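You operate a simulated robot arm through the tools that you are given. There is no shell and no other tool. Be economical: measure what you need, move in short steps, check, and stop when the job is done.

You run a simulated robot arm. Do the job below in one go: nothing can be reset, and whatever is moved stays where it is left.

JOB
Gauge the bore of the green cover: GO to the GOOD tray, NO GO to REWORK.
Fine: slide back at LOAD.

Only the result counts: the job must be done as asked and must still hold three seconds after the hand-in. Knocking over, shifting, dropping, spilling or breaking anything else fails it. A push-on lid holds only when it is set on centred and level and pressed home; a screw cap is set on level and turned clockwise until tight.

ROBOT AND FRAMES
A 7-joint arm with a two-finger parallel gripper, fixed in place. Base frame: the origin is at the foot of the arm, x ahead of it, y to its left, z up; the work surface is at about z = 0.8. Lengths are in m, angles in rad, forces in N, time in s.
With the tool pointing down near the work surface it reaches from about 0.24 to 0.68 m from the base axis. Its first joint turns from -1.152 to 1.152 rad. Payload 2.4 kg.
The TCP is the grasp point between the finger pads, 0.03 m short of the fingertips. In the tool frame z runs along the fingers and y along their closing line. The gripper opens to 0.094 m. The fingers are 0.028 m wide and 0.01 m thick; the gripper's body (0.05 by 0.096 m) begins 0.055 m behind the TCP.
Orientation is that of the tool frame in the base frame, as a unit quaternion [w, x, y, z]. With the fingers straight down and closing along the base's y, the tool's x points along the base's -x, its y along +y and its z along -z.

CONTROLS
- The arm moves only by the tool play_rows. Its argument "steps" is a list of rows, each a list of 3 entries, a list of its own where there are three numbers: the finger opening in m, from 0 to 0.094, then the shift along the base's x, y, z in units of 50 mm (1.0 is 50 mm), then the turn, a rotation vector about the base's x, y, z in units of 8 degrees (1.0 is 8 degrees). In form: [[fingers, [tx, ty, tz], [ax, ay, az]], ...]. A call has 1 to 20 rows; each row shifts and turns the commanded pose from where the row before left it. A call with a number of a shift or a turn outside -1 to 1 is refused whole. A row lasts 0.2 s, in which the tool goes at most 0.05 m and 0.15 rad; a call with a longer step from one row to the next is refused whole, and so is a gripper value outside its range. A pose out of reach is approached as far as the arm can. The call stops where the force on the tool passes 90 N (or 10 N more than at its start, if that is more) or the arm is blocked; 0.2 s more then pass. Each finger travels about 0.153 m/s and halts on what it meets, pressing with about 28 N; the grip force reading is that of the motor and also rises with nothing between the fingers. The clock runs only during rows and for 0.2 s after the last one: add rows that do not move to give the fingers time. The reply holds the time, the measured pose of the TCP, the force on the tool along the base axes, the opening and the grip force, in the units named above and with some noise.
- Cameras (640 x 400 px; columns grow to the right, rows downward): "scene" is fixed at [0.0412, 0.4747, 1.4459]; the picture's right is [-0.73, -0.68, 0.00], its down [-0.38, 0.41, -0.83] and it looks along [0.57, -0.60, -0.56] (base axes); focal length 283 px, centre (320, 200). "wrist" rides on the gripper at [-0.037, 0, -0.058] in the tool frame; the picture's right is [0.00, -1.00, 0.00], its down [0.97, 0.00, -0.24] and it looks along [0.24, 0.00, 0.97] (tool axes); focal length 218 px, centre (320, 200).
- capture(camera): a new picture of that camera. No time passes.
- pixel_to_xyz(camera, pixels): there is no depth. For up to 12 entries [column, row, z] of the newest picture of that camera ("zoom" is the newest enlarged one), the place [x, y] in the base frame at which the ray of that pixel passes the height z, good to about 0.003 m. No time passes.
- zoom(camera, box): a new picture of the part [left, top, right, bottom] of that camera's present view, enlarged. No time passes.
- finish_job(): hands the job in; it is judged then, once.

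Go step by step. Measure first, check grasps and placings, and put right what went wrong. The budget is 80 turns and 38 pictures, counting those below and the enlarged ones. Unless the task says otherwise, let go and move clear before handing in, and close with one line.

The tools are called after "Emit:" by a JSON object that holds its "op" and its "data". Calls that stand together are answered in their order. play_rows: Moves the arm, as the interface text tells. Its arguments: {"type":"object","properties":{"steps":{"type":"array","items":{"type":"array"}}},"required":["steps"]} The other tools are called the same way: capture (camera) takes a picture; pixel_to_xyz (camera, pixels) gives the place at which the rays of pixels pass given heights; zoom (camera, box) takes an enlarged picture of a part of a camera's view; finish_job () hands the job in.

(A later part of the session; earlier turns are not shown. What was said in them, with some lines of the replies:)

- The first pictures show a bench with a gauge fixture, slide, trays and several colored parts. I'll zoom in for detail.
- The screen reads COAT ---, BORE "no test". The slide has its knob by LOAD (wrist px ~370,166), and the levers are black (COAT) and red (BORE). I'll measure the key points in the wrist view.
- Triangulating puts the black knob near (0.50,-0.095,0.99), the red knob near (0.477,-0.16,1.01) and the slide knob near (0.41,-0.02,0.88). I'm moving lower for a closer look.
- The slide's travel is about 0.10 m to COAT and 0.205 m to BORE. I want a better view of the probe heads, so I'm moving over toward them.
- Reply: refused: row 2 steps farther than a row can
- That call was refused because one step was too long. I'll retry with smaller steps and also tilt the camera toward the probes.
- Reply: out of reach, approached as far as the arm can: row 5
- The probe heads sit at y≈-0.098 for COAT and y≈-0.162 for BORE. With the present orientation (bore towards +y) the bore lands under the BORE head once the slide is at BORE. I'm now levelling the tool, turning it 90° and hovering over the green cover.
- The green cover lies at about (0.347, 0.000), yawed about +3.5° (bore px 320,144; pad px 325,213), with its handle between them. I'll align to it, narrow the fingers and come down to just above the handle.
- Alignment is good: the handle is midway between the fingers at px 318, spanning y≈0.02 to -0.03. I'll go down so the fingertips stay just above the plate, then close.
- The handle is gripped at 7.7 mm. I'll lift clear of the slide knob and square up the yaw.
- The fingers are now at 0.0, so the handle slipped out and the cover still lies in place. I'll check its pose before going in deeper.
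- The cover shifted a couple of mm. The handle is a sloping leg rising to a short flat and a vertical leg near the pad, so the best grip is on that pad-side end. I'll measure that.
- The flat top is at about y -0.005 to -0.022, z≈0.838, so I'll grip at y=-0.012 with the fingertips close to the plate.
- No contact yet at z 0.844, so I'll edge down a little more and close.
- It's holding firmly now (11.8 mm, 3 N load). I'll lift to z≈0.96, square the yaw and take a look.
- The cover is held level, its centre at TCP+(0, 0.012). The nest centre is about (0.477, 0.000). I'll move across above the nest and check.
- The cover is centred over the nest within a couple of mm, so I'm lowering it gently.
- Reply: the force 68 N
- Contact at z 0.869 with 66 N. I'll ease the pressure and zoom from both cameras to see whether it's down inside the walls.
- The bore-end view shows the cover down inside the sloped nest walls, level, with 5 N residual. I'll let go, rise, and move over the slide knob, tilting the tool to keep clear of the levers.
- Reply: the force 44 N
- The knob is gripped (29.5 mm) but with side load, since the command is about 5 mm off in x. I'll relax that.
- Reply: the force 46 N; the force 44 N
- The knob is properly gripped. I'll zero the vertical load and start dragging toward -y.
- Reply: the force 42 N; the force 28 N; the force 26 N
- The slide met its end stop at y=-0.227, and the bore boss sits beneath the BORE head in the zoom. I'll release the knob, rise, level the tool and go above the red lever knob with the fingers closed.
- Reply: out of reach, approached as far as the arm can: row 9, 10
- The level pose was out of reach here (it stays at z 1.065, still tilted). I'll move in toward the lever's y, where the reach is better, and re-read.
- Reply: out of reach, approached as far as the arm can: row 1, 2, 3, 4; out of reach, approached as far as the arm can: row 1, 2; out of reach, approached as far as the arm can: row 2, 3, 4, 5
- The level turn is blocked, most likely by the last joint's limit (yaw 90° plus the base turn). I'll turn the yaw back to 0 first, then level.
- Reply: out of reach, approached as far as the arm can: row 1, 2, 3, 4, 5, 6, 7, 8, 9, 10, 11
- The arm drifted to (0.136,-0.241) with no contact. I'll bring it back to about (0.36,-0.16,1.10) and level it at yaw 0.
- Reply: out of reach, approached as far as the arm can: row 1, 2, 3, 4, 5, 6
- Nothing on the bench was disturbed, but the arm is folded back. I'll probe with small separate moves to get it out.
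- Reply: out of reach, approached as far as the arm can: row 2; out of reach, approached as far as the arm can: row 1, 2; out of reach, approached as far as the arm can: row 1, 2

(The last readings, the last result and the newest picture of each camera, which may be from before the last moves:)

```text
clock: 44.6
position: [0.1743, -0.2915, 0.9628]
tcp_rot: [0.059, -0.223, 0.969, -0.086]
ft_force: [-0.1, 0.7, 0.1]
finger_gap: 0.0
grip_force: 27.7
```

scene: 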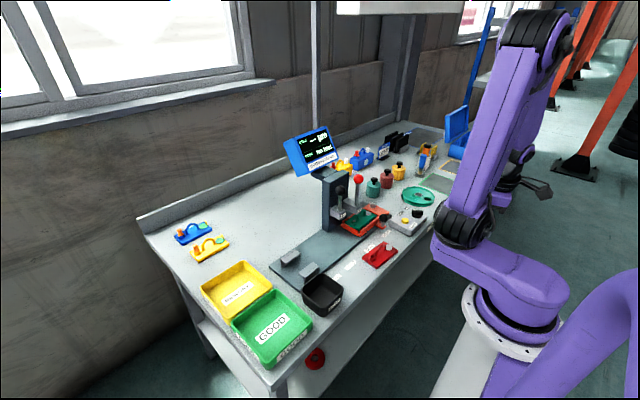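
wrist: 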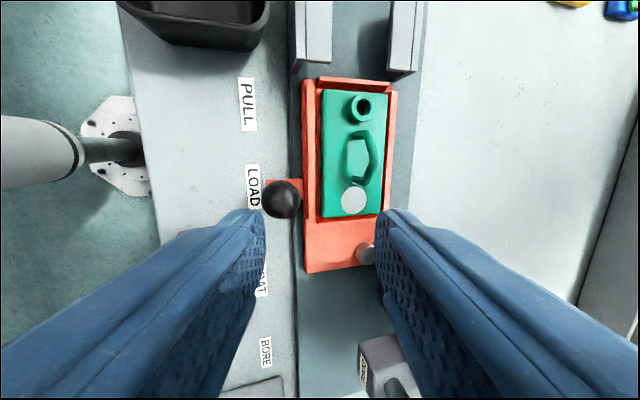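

The arm is free again at the lower pose. I'll level it to yaw 0 here.

Emit:
{"op": "play_rows", "data": {"steps": [[0.0, [0, 0, 0], [0.31, 0.21, -0.8]], [0.0, [0, 0, 0], [0.31, 0.21, -0.8]], [0.0, [0, 0, 0], [0.31, 0.21, -0.8]], [0.0, [0, 0, 0], [0.31, 0.21, -0.8]], [0.0, [0, 0, 0], [0, 0, 0]]]}}

Emit:
{"op": "play_rows", "data": {"steps": [[0.0, [0.55, 0.35, 0.1], [0, 0, 0]], [0.0, [0.55, 0.35, 0.1], [0, 0, 0]], [0.0, [0.55, 0.35, 0.1], [0, 0, 0]], [0.0, [0.55, 0.35, 0.1], [0, 0, 0]], [0.0, [0.55, 0.35, 0.1], [0, 0, 0]], [0.0, [0.55, 0.35, 0.1], [0, 0, 0]], [0.0, [0.5, 0.35, 0.1], [0, 0, 0]], [0.0, [0, 0, 0], [0, 0, 0]]]}}

```text
clock: 45.8
position: [0.1679, -0.3044, 0.9784]
tcp_rot: [0.055, -0.109, 0.992, -0.042]
ft_force: [-0.7, 0.4, 0.1]
finger_gap: 0.0001
grip_force: 28.4
out of reach, approached as far as the arm can: row 2, 3, 4
```

```text
clock: 47.6
position: [0.2128, -0.2563, 0.9831]
tcp_rot: [0.061, -0.109, 0.991, -0.042]
ft_force: [-0.1, 0.2, -0.3]
finger_gap: 0.0
grip_force: 27.5
out of reach, approached as far as the arm can: row 1, 2, 3, 4, 5, 6, 7
```

Emit:
{"op": "play_rows", "data": {"steps": [[0.0, [0.5, -0.4, 0], [0, 0, 0]], [0.0, [0.5, -0.4, 0], [0, 0, 0]], [0.0, [0.5, -0.2, 0], [0, 0, 0]], [0.0, [0.5, 0, 0], [0, 0, 0]], [0.0, [0, 0, 0], [0, 0, 0]]]}}

Emit:
{"op": "play_rows", "data": {"steps": [[0.0, [0, 0, 0], [0.15, 0.21, -0.4]], [0.0, [0, 0, 0], [0.15, 0.21, -0.4]], [0.0, [0, 0, 0], [0.15, 0.21, -0.4]], [0.0, [0, 0, 0], [0.15, 0.21, -0.4]], [0.0, [0, 0, 0], [0, 0, 0]]]}}

```text
clock: 48.8
position: [0.2481, -0.2816, 0.9768]
tcp_rot: [0.095, -0.115, 0.986, -0.076]
ft_force: [-0.4, 0.5, -0.1]
finger_gap: 0.0
grip_force: 28.2
out of reach, approached as far as the arm can: row 1, 2, 3, 4
```

```text
clock: 50.0
position: [0.2646, -0.3044, 0.981]
tcp_rot: [0.085, -0.06, 0.99, -0.099]
ft_force: [0.9, -0.3, -0.6]
finger_gap: 0.0002
grip_force: 27.8
out of reach, approached as far as the arm can: row 1, 2
```

Emit:
{"op": "play_rows", "data": {"steps": [[0.0, [0.2, 0, 0], [0.35, 0.3, -0.2]], [0.0, [0.2, 0, 0], [0.35, 0.3, -0.2]], [0.0, [0.2, 0, 0], [0.35, 0.3, -0.2]], [0.0, [0.2, 0, 0], [0.35, 0.3, -0.2]], [0.0, [0, 0, 0], [0, 0, 0]]]}}

Emit:
{"op": "play_rows", "data": {"steps": [[0.0, [0.4, 0.3, 0.2], [0, 0, 0]], [0.0, [0.4, 0.3, 0.2], [0, 0, 0]], [0.0, [0.4, 0.3, 0.2], [0, 0, 0]], [0.0, [0, 0, 0], [0, 0, 0]]]}}

```text
clock: 51.2
position: [0.2598, -0.3025, 0.9822]
tcp_rot: [0.077, -0.054, 0.992, -0.089]
ft_force: [0.1, 0.3, -0.6]
finger_gap: 0.0
grip_force: 27.9
out of reach, approached as far as the arm can: row 1, 2, 3, 4
```

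```text
clock: 52.2
position: [0.2609, -0.2852, 0.9883]
tcp_rot: [0.08, -0.054, 0.991, -0.089]
ft_force: [-0.2, -0.1, 0.3]
finger_gap: 0.0002
grip_force: 27.9
out of reach, approached as far as the arm can: row 1, 2, 3
```

Emit:
{"op": "play_rows", "data": {"steps": [[0.0, [0, 0, -0.4], [0, 0, 0]], [0.0, [0, 0, -0.4], [0, 0, 0]], [0.0, [0, 0, -0.2], [0, 0, 0]], [0.0, [0, 0, 0], [0, 0, 0]]]}}

Emit:
{"op": "play_rows", "data": {"steps": [[0.0, [0.3, 0, 0], [0, 0, 0]], [0.0, [0.3, 0, 0], [0, 0, 0]], [0.0, [0.3, 0, 0], [0, 0, 0]], [0.0, [0, 0, 0], [0, 0, 0]]]}}

Emit:
{"op": "capture", "data": {"camera": "scene"}}

```text
clock: 53.2
position: [0.2621, -0.2851, 0.9386]
tcp_rot: [0.077, -0.053, 0.992, -0.089]
ft_force: [0.9, -0.1, -0.2]
finger_gap: 0.0002
grip_force: 27.6
```

```text
clock: 54.2
position: [0.3055, -0.2855, 0.9387]
tcp_rot: [0.078, -0.053, 0.992, -0.089]
ft_force: [-0.7, 0.1, 1.1]
finger_gap: 0.0001
grip_force: 27.6
```

```text
5 pictures are left
```

scene: 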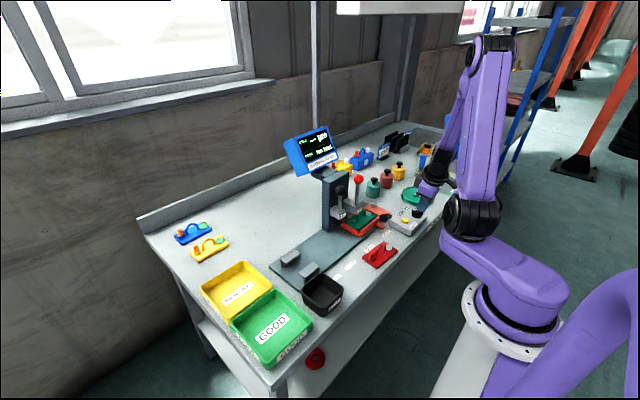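

It moves freely at this height. I'll carry on outward, then level, then rise.

Emit:
{"op": "play_rows", "data": {"steps": [[0.0, [0.4, 0, 0.1], [0, 0, 0]], [0.0, [0.4, 0, 0.1], [0, 0, 0]], [0.0, [0.4, 0, 0.1], [0, 0, 0]], [0.0, [0.3, 0, 0.1], [0, 0, 0]], [0.0, [0, 0, 0], [0, 0, 0]]]}}

Emit:
{"op": "play_rows", "data": {"steps": [[0.0, [0, 0, 0], [0.35, 0.3, -0.2]], [0.0, [0, 0, 0], [0.35, 0.3, -0.2]], [0.0, [0, 0, 0], [0.35, 0.3, -0.2]], [0.0, [0, 0, 0], [0.25, 0.25, -0.2]], [0.0, [0, 0, 0], [0, 0, 0]]]}}

Emit:
{"op": "play_rows", "data": {"steps": [[0.0, [0, 0, 0.5], [0, 0, 0]], [0.0, [0, 0, 0.5], [0, 0, 0]], [0.0, [0, 0, 0.5], [0, 0, 0]], [0.0, [0, 0, 0.5], [0, 0, 0]], [0.0, [0, 0, 0.5], [0, 0, 0]], [0.0, [0, 0, 0], [0, 0, 0]]]}}

```text
clock: 55.4
position: [0.3306, -0.2976, 0.9561]
tcp_rot: [0.112, -0.058, 0.986, -0.106]
ft_force: [1.2, -0.5, 1.5]
finger_gap: 0.0001
grip_force: 27.8
out of reach, approached as far as the arm can: row 1, 2, 3, 4
```

```text
clock: 56.6
position: [0.2309, -0.2496, 0.9459]
tcp_rot: [0.046, -0.033, 0.997, -0.052]
ft_force: [-0.8, 0.5, 0.6]
finger_gap: 0.0001
grip_force: 28.2
out of reach, approached as far as the arm can: row 1, 2, 3, 4
```

```text
clock: 58.0
position: [0.2294, -0.2496, 0.9556]
tcp_rot: [0.051, -0.033, 0.997, -0.052]
ft_force: [0.3, -0.4, 0.2]
finger_gap: 0.0
grip_force: 28.5
out of reach, approached as far as the arm can: row 1, 2, 3, 4, 5
```

Emit:
{"op": "play_rows", "data": {"steps": [[0.0, [0.0, 0, -0.4], [0, 0, 0]], [0.0, [0.25, 0.4, 0], [0, 0, 0]], [0.0, [0.25, 0.4, 0], [0, 0, 0]], [0.0, [0.25, 0.4, 0], [0, 0, 0]], [0.0, [0.25, 0.4, 0], [0, 0, 0]], [0.0, [0.25, 0.4, 0], [0, 0, 0]], [0.0, [0.25, 0.4, 0], [0, 0, 0]], [0.0, [0.25, 0.4, 0], [0, 0, 0]], [0.0, [0, 0, 0], [0, 0, 0]]]}}

```text
clock: 60.0
position: [0.3045, -0.1184, 0.916]
tcp_rot: [0.054, -0.034, 0.997, -0.049]
ft_force: [0.1, -0.3, 0.4]
finger_gap: 0.0
grip_force: 27.4
out of reach, approached as far as the arm can: row 6, 7, 8
```

Emit:
{"op": "play_rows", "data": {"steps": [[0.0, [0.3, 0, 0], [0, 0, 0]], [0.0, [0.3, 0, 0], [0, 0, 0]], [0.0, [0.3, 0, 0], [0, 0, 0]], [0.0, [0.3, 0, 0], [0, 0, 0]], [0.0, [0, 0, 0], [0, 0, 0]]]}}

Emit:
{"op": "play_rows", "data": {"steps": [[0.0, [0, 0, 0], [0.2, 0.2, -0.12]], [0.0, [0, 0, 0], [0.2, 0.2, -0.12]], [0.0, [0, 0, 0], [0.2, 0.2, -0.12]], [0.0, [0, 0, 0], [0.1, 0.17, -0.12]], [0.0, [0, 0, 0], [0, 0, 0]]]}}

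```text
clock: 61.2
position: [0.3455, -0.1225, 0.9168]
tcp_rot: [0.046, -0.033, 0.997, -0.051]
ft_force: [-0.8, -0.7, 0.3]
finger_gap: 0.0
grip_force: 28.2
out of reach, approached as far as the arm can: row 1, 2
```

```text
clock: 62.4
position: [0.3462, -0.122, 0.9161]
tcp_rot: [-0.007, 0.0, 1.0, -0.003]
ft_force: [-0.4, -1.0, -0.6]
finger_gap: 0.0002
grip_force: 27.6
```

Level at yaw 0 again. I'll go slightly outward and rise.

Emit:
{"op": "play_rows", "data": {"steps": [[0.0, [0.4, 0, 0], [0, 0, 0]], [0.0, [0.4, 0, 0], [0, 0, 0]], [0.0, [0, -0.2, 0.5], [0, 0, 0]], [0.0, [0, -0.2, 0.5], [0, 0, 0]], [0.0, [0, -0.2, 0.6], [0, 0, 0]], [0.0, [0, -0.2, 0.6], [0, 0, 0]], [0.0, [0, 0, 0.6], [0, 0, 0]], [0.0, [0, 0, 0.6], [0, 0, 0]], [0.0, [0, 0, 0], [0, 0, 0]]]}}

```text
clock: 64.4
position: [0.3851, -0.1621, 1.0869]
tcp_rot: [-0.007, 0.001, 1.0, -0.003]
ft_force: [-1.1, -0.2, 0.0]
finger_gap: 0.0
grip_force: 28.3
```

That worked: (0.385,-0.162,1.087). Next I go over the red knob and lower onto it.

Emit:
{"op": "play_rows", "data": {"steps": [[0.0, [0.6, 0, 0], [0, 0, 0]], [0.0, [0.6, 0, 0], [0, 0, 0]], [0.0, [0.68, 0.02, 0], [0, 0, 0]], [0.0, [0, 0, -0.3], [0, 0, 0]], [0.0, [0, 0, -0.2], [0, 0, 0]], [0.0, [0, 0, -0.15], [0, 0, 0]], [0.0, [0, 0, 0], [0, 0, 0]]]}}

Emit:
{"op": "zoom", "data": {"camera": "scene", "box": [270, 110, 430, 250]}}

```text
clock: 66.0
position: [0.4797, -0.1621, 1.0547]
tcp_rot: [-0.007, 0.001, 1.0, -0.003]
ft_force: [0.0, -0.5, 1.7]
finger_gap: 0.0
grip_force: 28.4
```

```text
2.86 times, centred on (350, 180) of scene
```

zoom: 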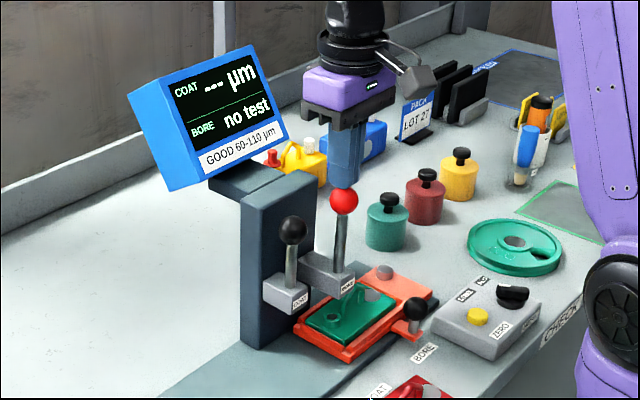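

The fingertips are right on top of the red knob. I'll press down in small steps.

Emit:
{"op": "play_rows", "data": {"steps": [[0.0, [0, 0, -0.1], [0, 0, 0]], [0.0, [0, 0, -0.1], [0, 0, 0]], [0.0, [0, 0, 0], [0, 0, 0]]]}}

```text
clock: 66.8
position: [0.4782, -0.1629, 1.0446]
tcp_rot: [-0.007, 0.001, 1.0, -0.002]
ft_force: [1.2, -0.9, 2.6]
finger_gap: 0.0
grip_force: 27.5
```

Force stays low (2.6 N) while it goes down, so it is a press-down plunger. I'll continue.

Emit:
{"op": "play_rows", "data": {"steps": [[0.0, [0, 0, -0.1], [0, 0, 0]], [0.0, [0, 0, -0.1], [0, 0, 0]], [0.0, [0, 0, -0.1], [0, 0, 0]], [0.0, [0, 0, 0], [0, 0, 0]]]}}

```text
clock: 67.8
position: [0.4793, -0.1629, 1.0299]
tcp_rot: [-0.007, 0.0, 1.0, -0.002]
ft_force: [1.6, -1.2, 3.0]
finger_gap: 0.0002
grip_force: 28.5
```

Emit:
{"op": "play_rows", "data": {"steps": [[0.0, [0, 0, -0.1], [0, 0, 0]], [0.0, [0, 0, -0.1], [0, 0, 0]], [0.0, [0, 0, -0.1], [0, 0, 0]], [0.0, [0, 0, 0], [0, 0, 0]]]}}

```text
clock: 68.8
position: [0.4793, -0.1625, 1.0148]
tcp_rot: [-0.006, 0.0, 1.0, -0.002]
ft_force: [0.3, 1.8, 6.6]
finger_gap: 0.0
grip_force: 28.1
```

Emit:
{"op": "play_rows", "data": {"steps": [[0.0, [0, 0, -0.1], [0, 0, 0]], [0.0, [0, 0, -0.05], [0, 0, 0]], [0.0, [0, 0, 0], [0, 0, 0]]]}}

Emit:
{"op": "zoom", "data": {"camera": "scene", "box": [270, 110, 430, 250]}}

```text
clock: 69.5
position: [0.4797, -0.1616, 1.0139]
tcp_rot: [-0.005, 0.001, 1.0, -0.003]
ft_force: [-12.1, 3.1, 23.6]
finger_gap: 0.0003
grip_force: 27.7
stopped in row 3: the force on the tool passed its limit (the readings are from after the stop); the commanded pose is now the measured one
```

```text
2.86 times, centred on (350, 180) of scene
```

zoom: 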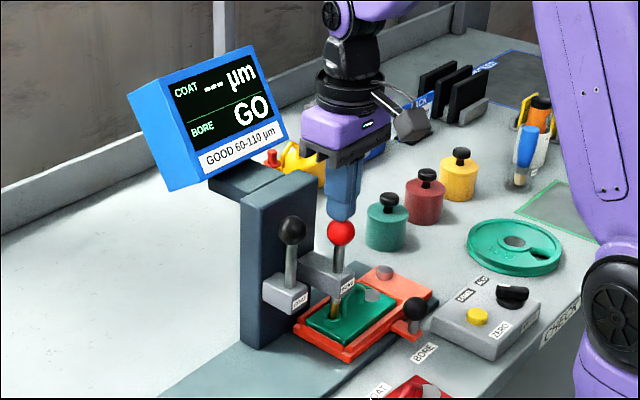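

The screen reads BORE: GO, so the cover belongs in GOOD. I'll rise and check that the plunger springs back up with me.

Emit:
{"op": "play_rows", "data": {"steps": [[0.0, [0, 0, 0.2], [0, 0, 0]], [0.0, [0, 0, 0.2], [0, 0, 0]], [0.0, [0, 0, 0.1], [0, 0, 0]], [0.0, [0, 0, 0], [0, 0, 0]]]}}

```text
clock: 70.5
position: [0.4811, -0.1616, 1.0378]
tcp_rot: [-0.004, 0.001, 1.0, -0.005]
ft_force: [0.4, -1.5, 3.2]
finger_gap: 0.0
grip_force: 27.8
```

The plunger follows on its spring (3.2 N). I'll retreat, tilt back a little and line up over the slide knob.

Emit:
{"op": "play_rows", "data": {"steps": [[0.0, [0, 0, 0.6], [0, 0, 0]], [0.0, [0, 0, 0.5], [0, 0, 0]], [0.0, [-0.7, 0, 0], [0, 0, 0]], [0.0, [-0.7, 0, 0], [0, 0, 0]], [0.044, [-0.4, -0.4, -0.5], [0, 0, 0]], [0.044, [0, -0.4, -0.5], [0, -0.5, 0]], [0.044, [0, -0.4, -0.6], [0, -0.5, 0]], [0.044, [0.25, -0.1, -0.6], [0, -0.5, 0]], [0.044, [0, 0, -0.6], [0, -0.5, 0]], [0.044, [0, 0, 0], [0, 0, 0]]]}}

```text
clock: 72.7
position: [0.4031, -0.2276, 0.9519]
tcp_rot: [0.135, 0.001, 0.991, -0.004]
ft_force: [-0.5, -0.3, 0.0]
finger_gap: 0.0442
grip_force: 0.0
```

Emit:
{"op": "play_rows", "data": {"steps": [[0.044, [0.02, 0, -0.5], [0, 0, 0]], [0.044, [0, 0, -0.4], [0, 0, 0]], [0.044, [0, 0, -0.3], [0, 0, 0]], [0.044, [0, 0, 0], [0, 0, 0]]]}}

```text
clock: 73.7
position: [0.4047, -0.2276, 0.8925]
tcp_rot: [0.135, 0.002, 0.991, -0.004]
ft_force: [0.2, -0.4, -0.3]
finger_gap: 0.044
grip_force: 0.1
```

Emit:
{"op": "play_rows", "data": {"steps": [[0.044, [0, 0, -0.15], [0, 0, 0]], [0.044, [0, 0, 0], [0, 0, 0]], [0.0, [0, 0, 0], [0, 0, 0]], [0.0, [0, 0, 0], [0, 0, 0]], [0.0, [0, 0, 0], [0, 0, 0]]]}}

```text
clock: 74.9
position: [0.4034, -0.2287, 0.8847]
tcp_rot: [0.135, 0.001, 0.991, -0.005]
ft_force: [1.4, -5.1, -2.9]
finger_gap: 0.0294
grip_force: 45.5
```

Gripped cleanly at 29.4 mm. I'm dragging the slide back toward LOAD (0.200 m).

Emit:
{"op": "play_rows", "data": {"steps": [[0.0, [0, 0.3, 0], [0, 0, 0]], [0.0, [0, 0.3, 0], [0, 0, 0]], [0.0, [0, 0.3, 0], [0, 0, 0]], [0.0, [0, 0.3, 0], [0, 0, 0]], [0.0, [0, 0.3, 0], [0, 0, 0]], [0.0, [0, 0.3, 0], [0, 0, 0]], [0.0, [0, 0.3, 0], [0, 0, 0]], [0.0, [0, 0.3, 0], [0, 0, 0]], [0.0, [0, 0.3, 0], [0, 0, 0]], [0.0, [0, 0.3, 0], [0, 0, 0]], [0.0, [0, 0.3, 0], [0, 0, 0]], [0.0, [0, 0.3, 0], [0, 0, 0]], [0.0, [0, 0.3, 0], [0, 0, 0]], [0.0, [0, 0, 0], [0, 0, 0]]]}}

```text
clock: 77.9
position: [0.4029, -0.051, 0.8863]
tcp_rot: [0.138, 0.001, 0.99, -0.004]
ft_force: [9.5, 0.4, 32.9]
finger_gap: 0.0296
grip_force: 44.6
out of reach, approached as far as the arm can: row 8, 9, 10
```

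Emit:
{"op": "play_rows", "data": {"steps": [[0.0, [0, 0.2, 0], [0, 0, 0]], [0.0, [0, 0.2, 0], [0, 0, 0]], [0.0, [0, 0, 0], [0, 0, 0]]]}}

```text
clock: 78.7
position: [0.4019, -0.0309, 0.8853]
tcp_rot: [0.139, 0.002, 0.99, -0.003]
ft_force: [11.3, 2.1, 26.4]
finger_gap: 0.0293
grip_force: 45.8
```

Emit:
{"op": "play_rows", "data": {"steps": [[0.0, [0, 0.06, -0.02], [0, 0, 0]], [0.0, [0, 0, 0], [0, 0, 0]], [0.044, [0, 0, 0], [0, 0, 0]], [0.044, [0, 0, 0], [0, 0, 0]], [0.044, [0, 0, 0.4], [0, 0, 0]], [0.044, [0, 0, 0.8], [0, 0.5, 0]], [0.044, [0, 0, 0.8], [0, 0.5, 0]], [0.044, [0, 0, 0], [0, 0.5, 0]], [0.044, [0, 0, 0], [0, 0.45, 0]], [0.044, [0, 0, 0], [0, 0, 0]]]}}

```text
clock: 80.9
position: [0.4097, -0.0274, 0.9727]
tcp_rot: [-0.001, 0.002, 1.0, -0.003]
ft_force: [-0.2, -0.3, 1.0]
finger_gap: 0.0439
grip_force: 0.1
out of reach, approached as far as the arm can: row 6
```

The slide is back near LOAD. Next I turn the yaw to 90° and go above the cover's handle for a check.

Emit:
{"op": "play_rows", "data": {"steps": [[0.03, [0.1, 0.05, 0], [0, 0, 1]], [0.03, [0.1, 0.05, 0], [0, 0, 1]], [0.03, [0.1, 0.05, 0], [0, 0, 1]], [0.03, [0.2, 0.05, 0], [0, 0, 1]], [0.03, [0.2, 0.05, 0], [0, 0, 1]], [0.03, [0.2, 0.06, 0], [0, 0, 1]], [0.03, [0.2, 0, 0], [0, 0, 1]], [0.03, [0.2, 0, 0], [0, 0, 1]], [0.03, [0.04, 0, 0], [0, 0, 1]], [0.03, [0, 0, 0], [0, 0, 1]], [0.03, [0, 0, 0], [0, 0, 1]], [0.03, [0, 0, 0], [0, 0, 0.25]], [0.03, [0, 0, 0], [0, 0, 0]]]}}

Emit:
{"op": "capture", "data": {"camera": "wrist"}}

```text
clock: 83.7
position: [0.4774, -0.0097, 0.9725]
tcp_rot: [0.002, -0.707, 0.707, -0.003]
ft_force: [-0.3, 0.0, -0.7]
finger_gap: 0.0302
grip_force: 0.1
```

```text
2 pictures are left
```

wrist: 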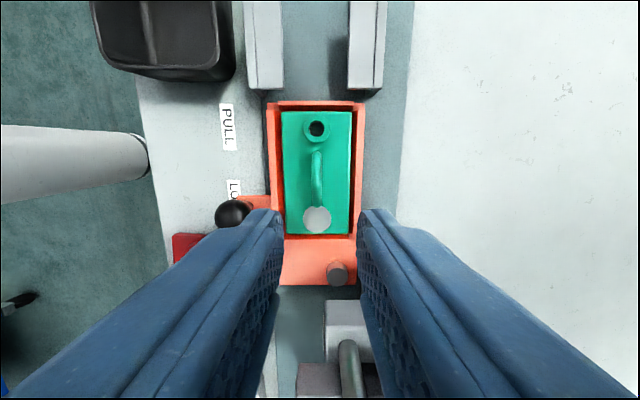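

Emit:
{"op": "pixel_to_xyz", "data": {"camera": "wrist", "pixels": [[232, 213, 0.872], [316, 128, 0.845], [317, 219, 0.838], [317, 196, 0.862], [282, 112, 0.838], [352, 112, 0.838], [238, 190, 0.8], [337, 272, 0.835], [226, 127, 0.8]]}}

```text
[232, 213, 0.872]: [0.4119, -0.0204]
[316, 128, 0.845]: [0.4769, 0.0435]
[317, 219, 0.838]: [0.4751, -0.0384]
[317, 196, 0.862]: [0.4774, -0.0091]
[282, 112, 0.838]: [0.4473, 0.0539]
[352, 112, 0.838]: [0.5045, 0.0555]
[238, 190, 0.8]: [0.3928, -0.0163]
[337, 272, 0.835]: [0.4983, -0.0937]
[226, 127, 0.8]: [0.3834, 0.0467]
```

The cover sits square in the nest and its handle is midway between the fingers (px 317). I'll go down and grip as before.

Emit:
{"op": "play_rows", "data": {"steps": [[0.03, [0, -0.04, -0.7], [0, 0, 0]], [0.03, [0, 0, -0.7], [0, 0, 0]], [0.03, [0, 0, -0.4], [0, 0, 0]], [0.03, [0, 0, -0.26], [0, 0, 0]], [0.03, [0, 0, 0], [0, 0, 0]], [0.0, [0, 0, 0], [0, 0, 0]], [0.0, [0, 0, 0], [0, 0, 0]], [0.0, [0, 0, 0], [0, 0, 0]], [0.0, [0, 0, 0.15], [0, 0, 0]], [0.0, [0, 0, 0.3], [0, 0, 0]], [0.0, [0, 0, 0], [0, 0, 0]]]}}

```text
clock: 86.1
position: [0.4777, -0.0121, 0.8919]
tcp_rot: [0.002, -0.707, 0.708, -0.003]
ft_force: [0.4, -0.3, -2.4]
finger_gap: 0.0115
grip_force: 27.7
```

It's gripped at 11.5 mm with 2.4 N load. I'll lift and carry it over the GOOD tray (centre ≈ (0.40, 0.257)).

Emit:
{"op": "play_rows", "data": {"steps": [[0.0, [0, 0, 0.6], [0, 0, 0]], [0.0, [0, 0, 0.7], [0, 0, 0]], [0.0, [0, 0, 0.4], [0, 0, 0]], [0.0, [-0.2, 0.65, 0], [0, 0, 0]], [0.0, [-0.2, 0.65, 0], [0, 0, 0]], [0.0, [-0.2, 0.65, 0], [0, 0, 0]], [0.0, [-0.2, 0.65, 0], [0, 0, 0]], [0.0, [-0.2, 0.65, 0], [0, 0, 0]], [0.0, [-0.2, 0.65, 0], [0, 0, 0]], [0.0, [-0.2, 0.65, 0], [0, 0, 0]], [0.0, [-0.15, 0.57, 0], [0, 0, 0]], [0.0, [0, 0, 0], [0, 0, 0]]]}}

Emit:
{"op": "capture", "data": {"camera": "wrist"}}

```text
clock: 88.7
position: [0.3991, 0.2447, 0.9778]
tcp_rot: [0.002, -0.707, 0.708, -0.003]
ft_force: [-0.1, -0.5, -3.2]
finger_gap: 0.0117
grip_force: 28.2
```

```text
1 pictures are left
```

wrist: 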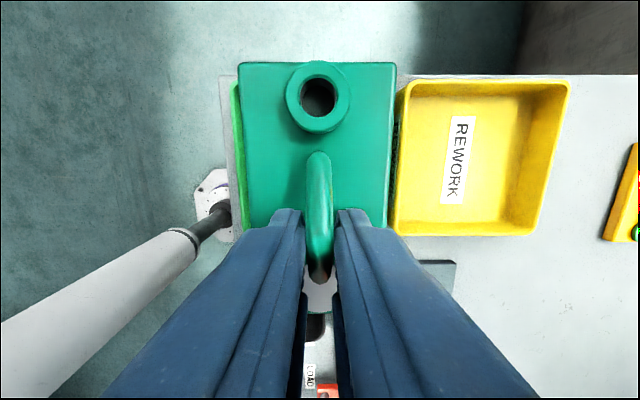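

Emit:
{"op": "pixel_to_xyz", "data": {"camera": "wrist", "pixels": [[405, 82, 0.84], [395, 234, 0.84], [233, 90, 0.84], [238, 240, 0.84], [397, 110, 0.84], [238, 64, 0.945], [397, 64, 0.945], [320, 95, 0.95], [392, 180, 0.84]]}}

```text
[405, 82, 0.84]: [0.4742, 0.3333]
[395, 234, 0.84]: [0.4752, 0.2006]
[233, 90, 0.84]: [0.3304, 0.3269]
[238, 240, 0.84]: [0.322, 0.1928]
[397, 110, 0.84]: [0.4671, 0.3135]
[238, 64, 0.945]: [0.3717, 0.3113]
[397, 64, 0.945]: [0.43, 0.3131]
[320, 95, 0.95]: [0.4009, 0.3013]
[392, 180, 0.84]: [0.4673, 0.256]
```

The cover is centred over the GOOD tray (tray x 0.33–0.467, y 0.19–0.33; cover centre ≈ (0.40, 0.258)). I'm lowering it.

Emit:
{"op": "play_rows", "data": {"steps": [[0.0, [0, 0, -0.7], [0, 0, 0]], [0.0, [0, 0, -0.7], [0, 0, 0]], [0.0, [0, 0, -0.6], [0, 0, 0]], [0.0, [0, 0, -0.3], [0, 0, 0]], [0.0, [0, 0, -0.15], [0, 0, 0]], [0.0, [0, 0, 0], [0, 0, 0]]]}}

```text
clock: 90.1
position: [0.3995, 0.2441, 0.854]
tcp_rot: [0.002, -0.706, 0.708, -0.004]
ft_force: [0.2, 0.3, -3.2]
finger_gap: 0.0118
grip_force: 28.6
```

Emit:
{"op": "play_rows", "data": {"steps": [[0.0, [0, 0, -0.08], [0, 0, 0]], [0.0, [0, 0, 0], [0, 0, 0]]]}}

```text
clock: 90.7
position: [0.4002, 0.2447, 0.8512]
tcp_rot: [0.002, -0.707, 0.708, -0.003]
ft_force: [-0.3, 0.4, -2.7]
finger_gap: 0.0117
grip_force: 27.8
```

Emit:
{"op": "play_rows", "data": {"steps": [[0.0, [0, 0, -0.06], [0, 0, 0]], [0.0, [0, 0, 0], [0, 0, 0]]]}}

```text
clock: 91.3
position: [0.4006, 0.2432, 0.8475]
tcp_rot: [0.002, -0.707, 0.707, -0.004]
ft_force: [-0.4, 0.8, -2.3]
finger_gap: 0.0117
grip_force: 28.1
```

Emit:
{"op": "play_rows", "data": {"steps": [[0.0, [0, 0, -0.05], [0, 0, 0]], [0.0, [0, 0, 0], [0, 0, 0]]]}}

```text
clock: 91.9
position: [0.3999, 0.2448, 0.8459]
tcp_rot: [0.003, -0.707, 0.707, -0.004]
ft_force: [-7.3, -7.1, 36.7]
finger_gap: 0.0119
grip_force: 28.1
```

The cover has touched the tray floor (37 N). I'll ease off, open and rise straight up, then move clear of the scene view of the slide.

Emit:
{"op": "play_rows", "data": {"steps": [[0.0, [0, 0, 0.03], [0, 0, 0]], [0.034, [0, 0, 0], [0, 0, 0]], [0.034, [0, 0, 0], [0, 0, 0]], [0.034, [0, 0, 0.3], [0, 0, 0]], [0.034, [0, 0, 0.7], [0, 0, 0]], [0.034, [0, 0, 0.8], [0, 0, 0]], [0.034, [0.2, 0, 0.8], [0, 0, 0]], [0.034, [0, 0, 0], [0, 0, 0]]]}}

Emit:
{"op": "zoom", "data": {"camera": "scene", "box": [220, 220, 380, 370]}}

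```text
clock: 93.7
position: [0.4102, 0.2443, 0.9769]
tcp_rot: [0.001, -0.706, 0.708, -0.003]
ft_force: [0.1, 1.0, 0.1]
finger_gap: 0.034
grip_force: 0.1
```

```text
2.67 times, centred on (300, 295) of scene
```

zoom: 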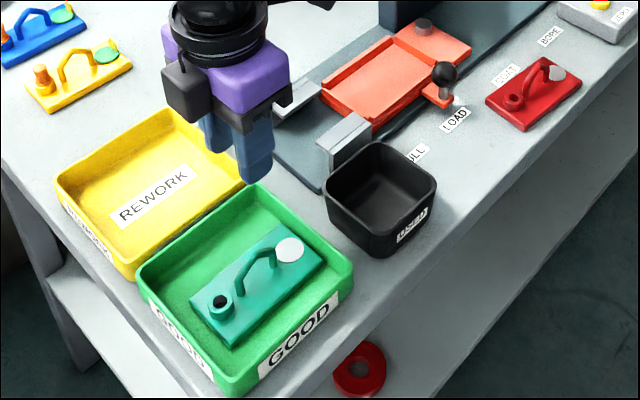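

The last picture shows the green cover flat in the GOOD tray and the slide knob beside the LOAD label. The gripper is clear, so I'm handing in.

Emit:
{"op": "finish_job", "data": {}}

```text
The job is handed in.
```

The green cover's bore gauged GO, so the cover is in the GOOD tray. The slide is back at LOAD, within about 3 mm by my readings.
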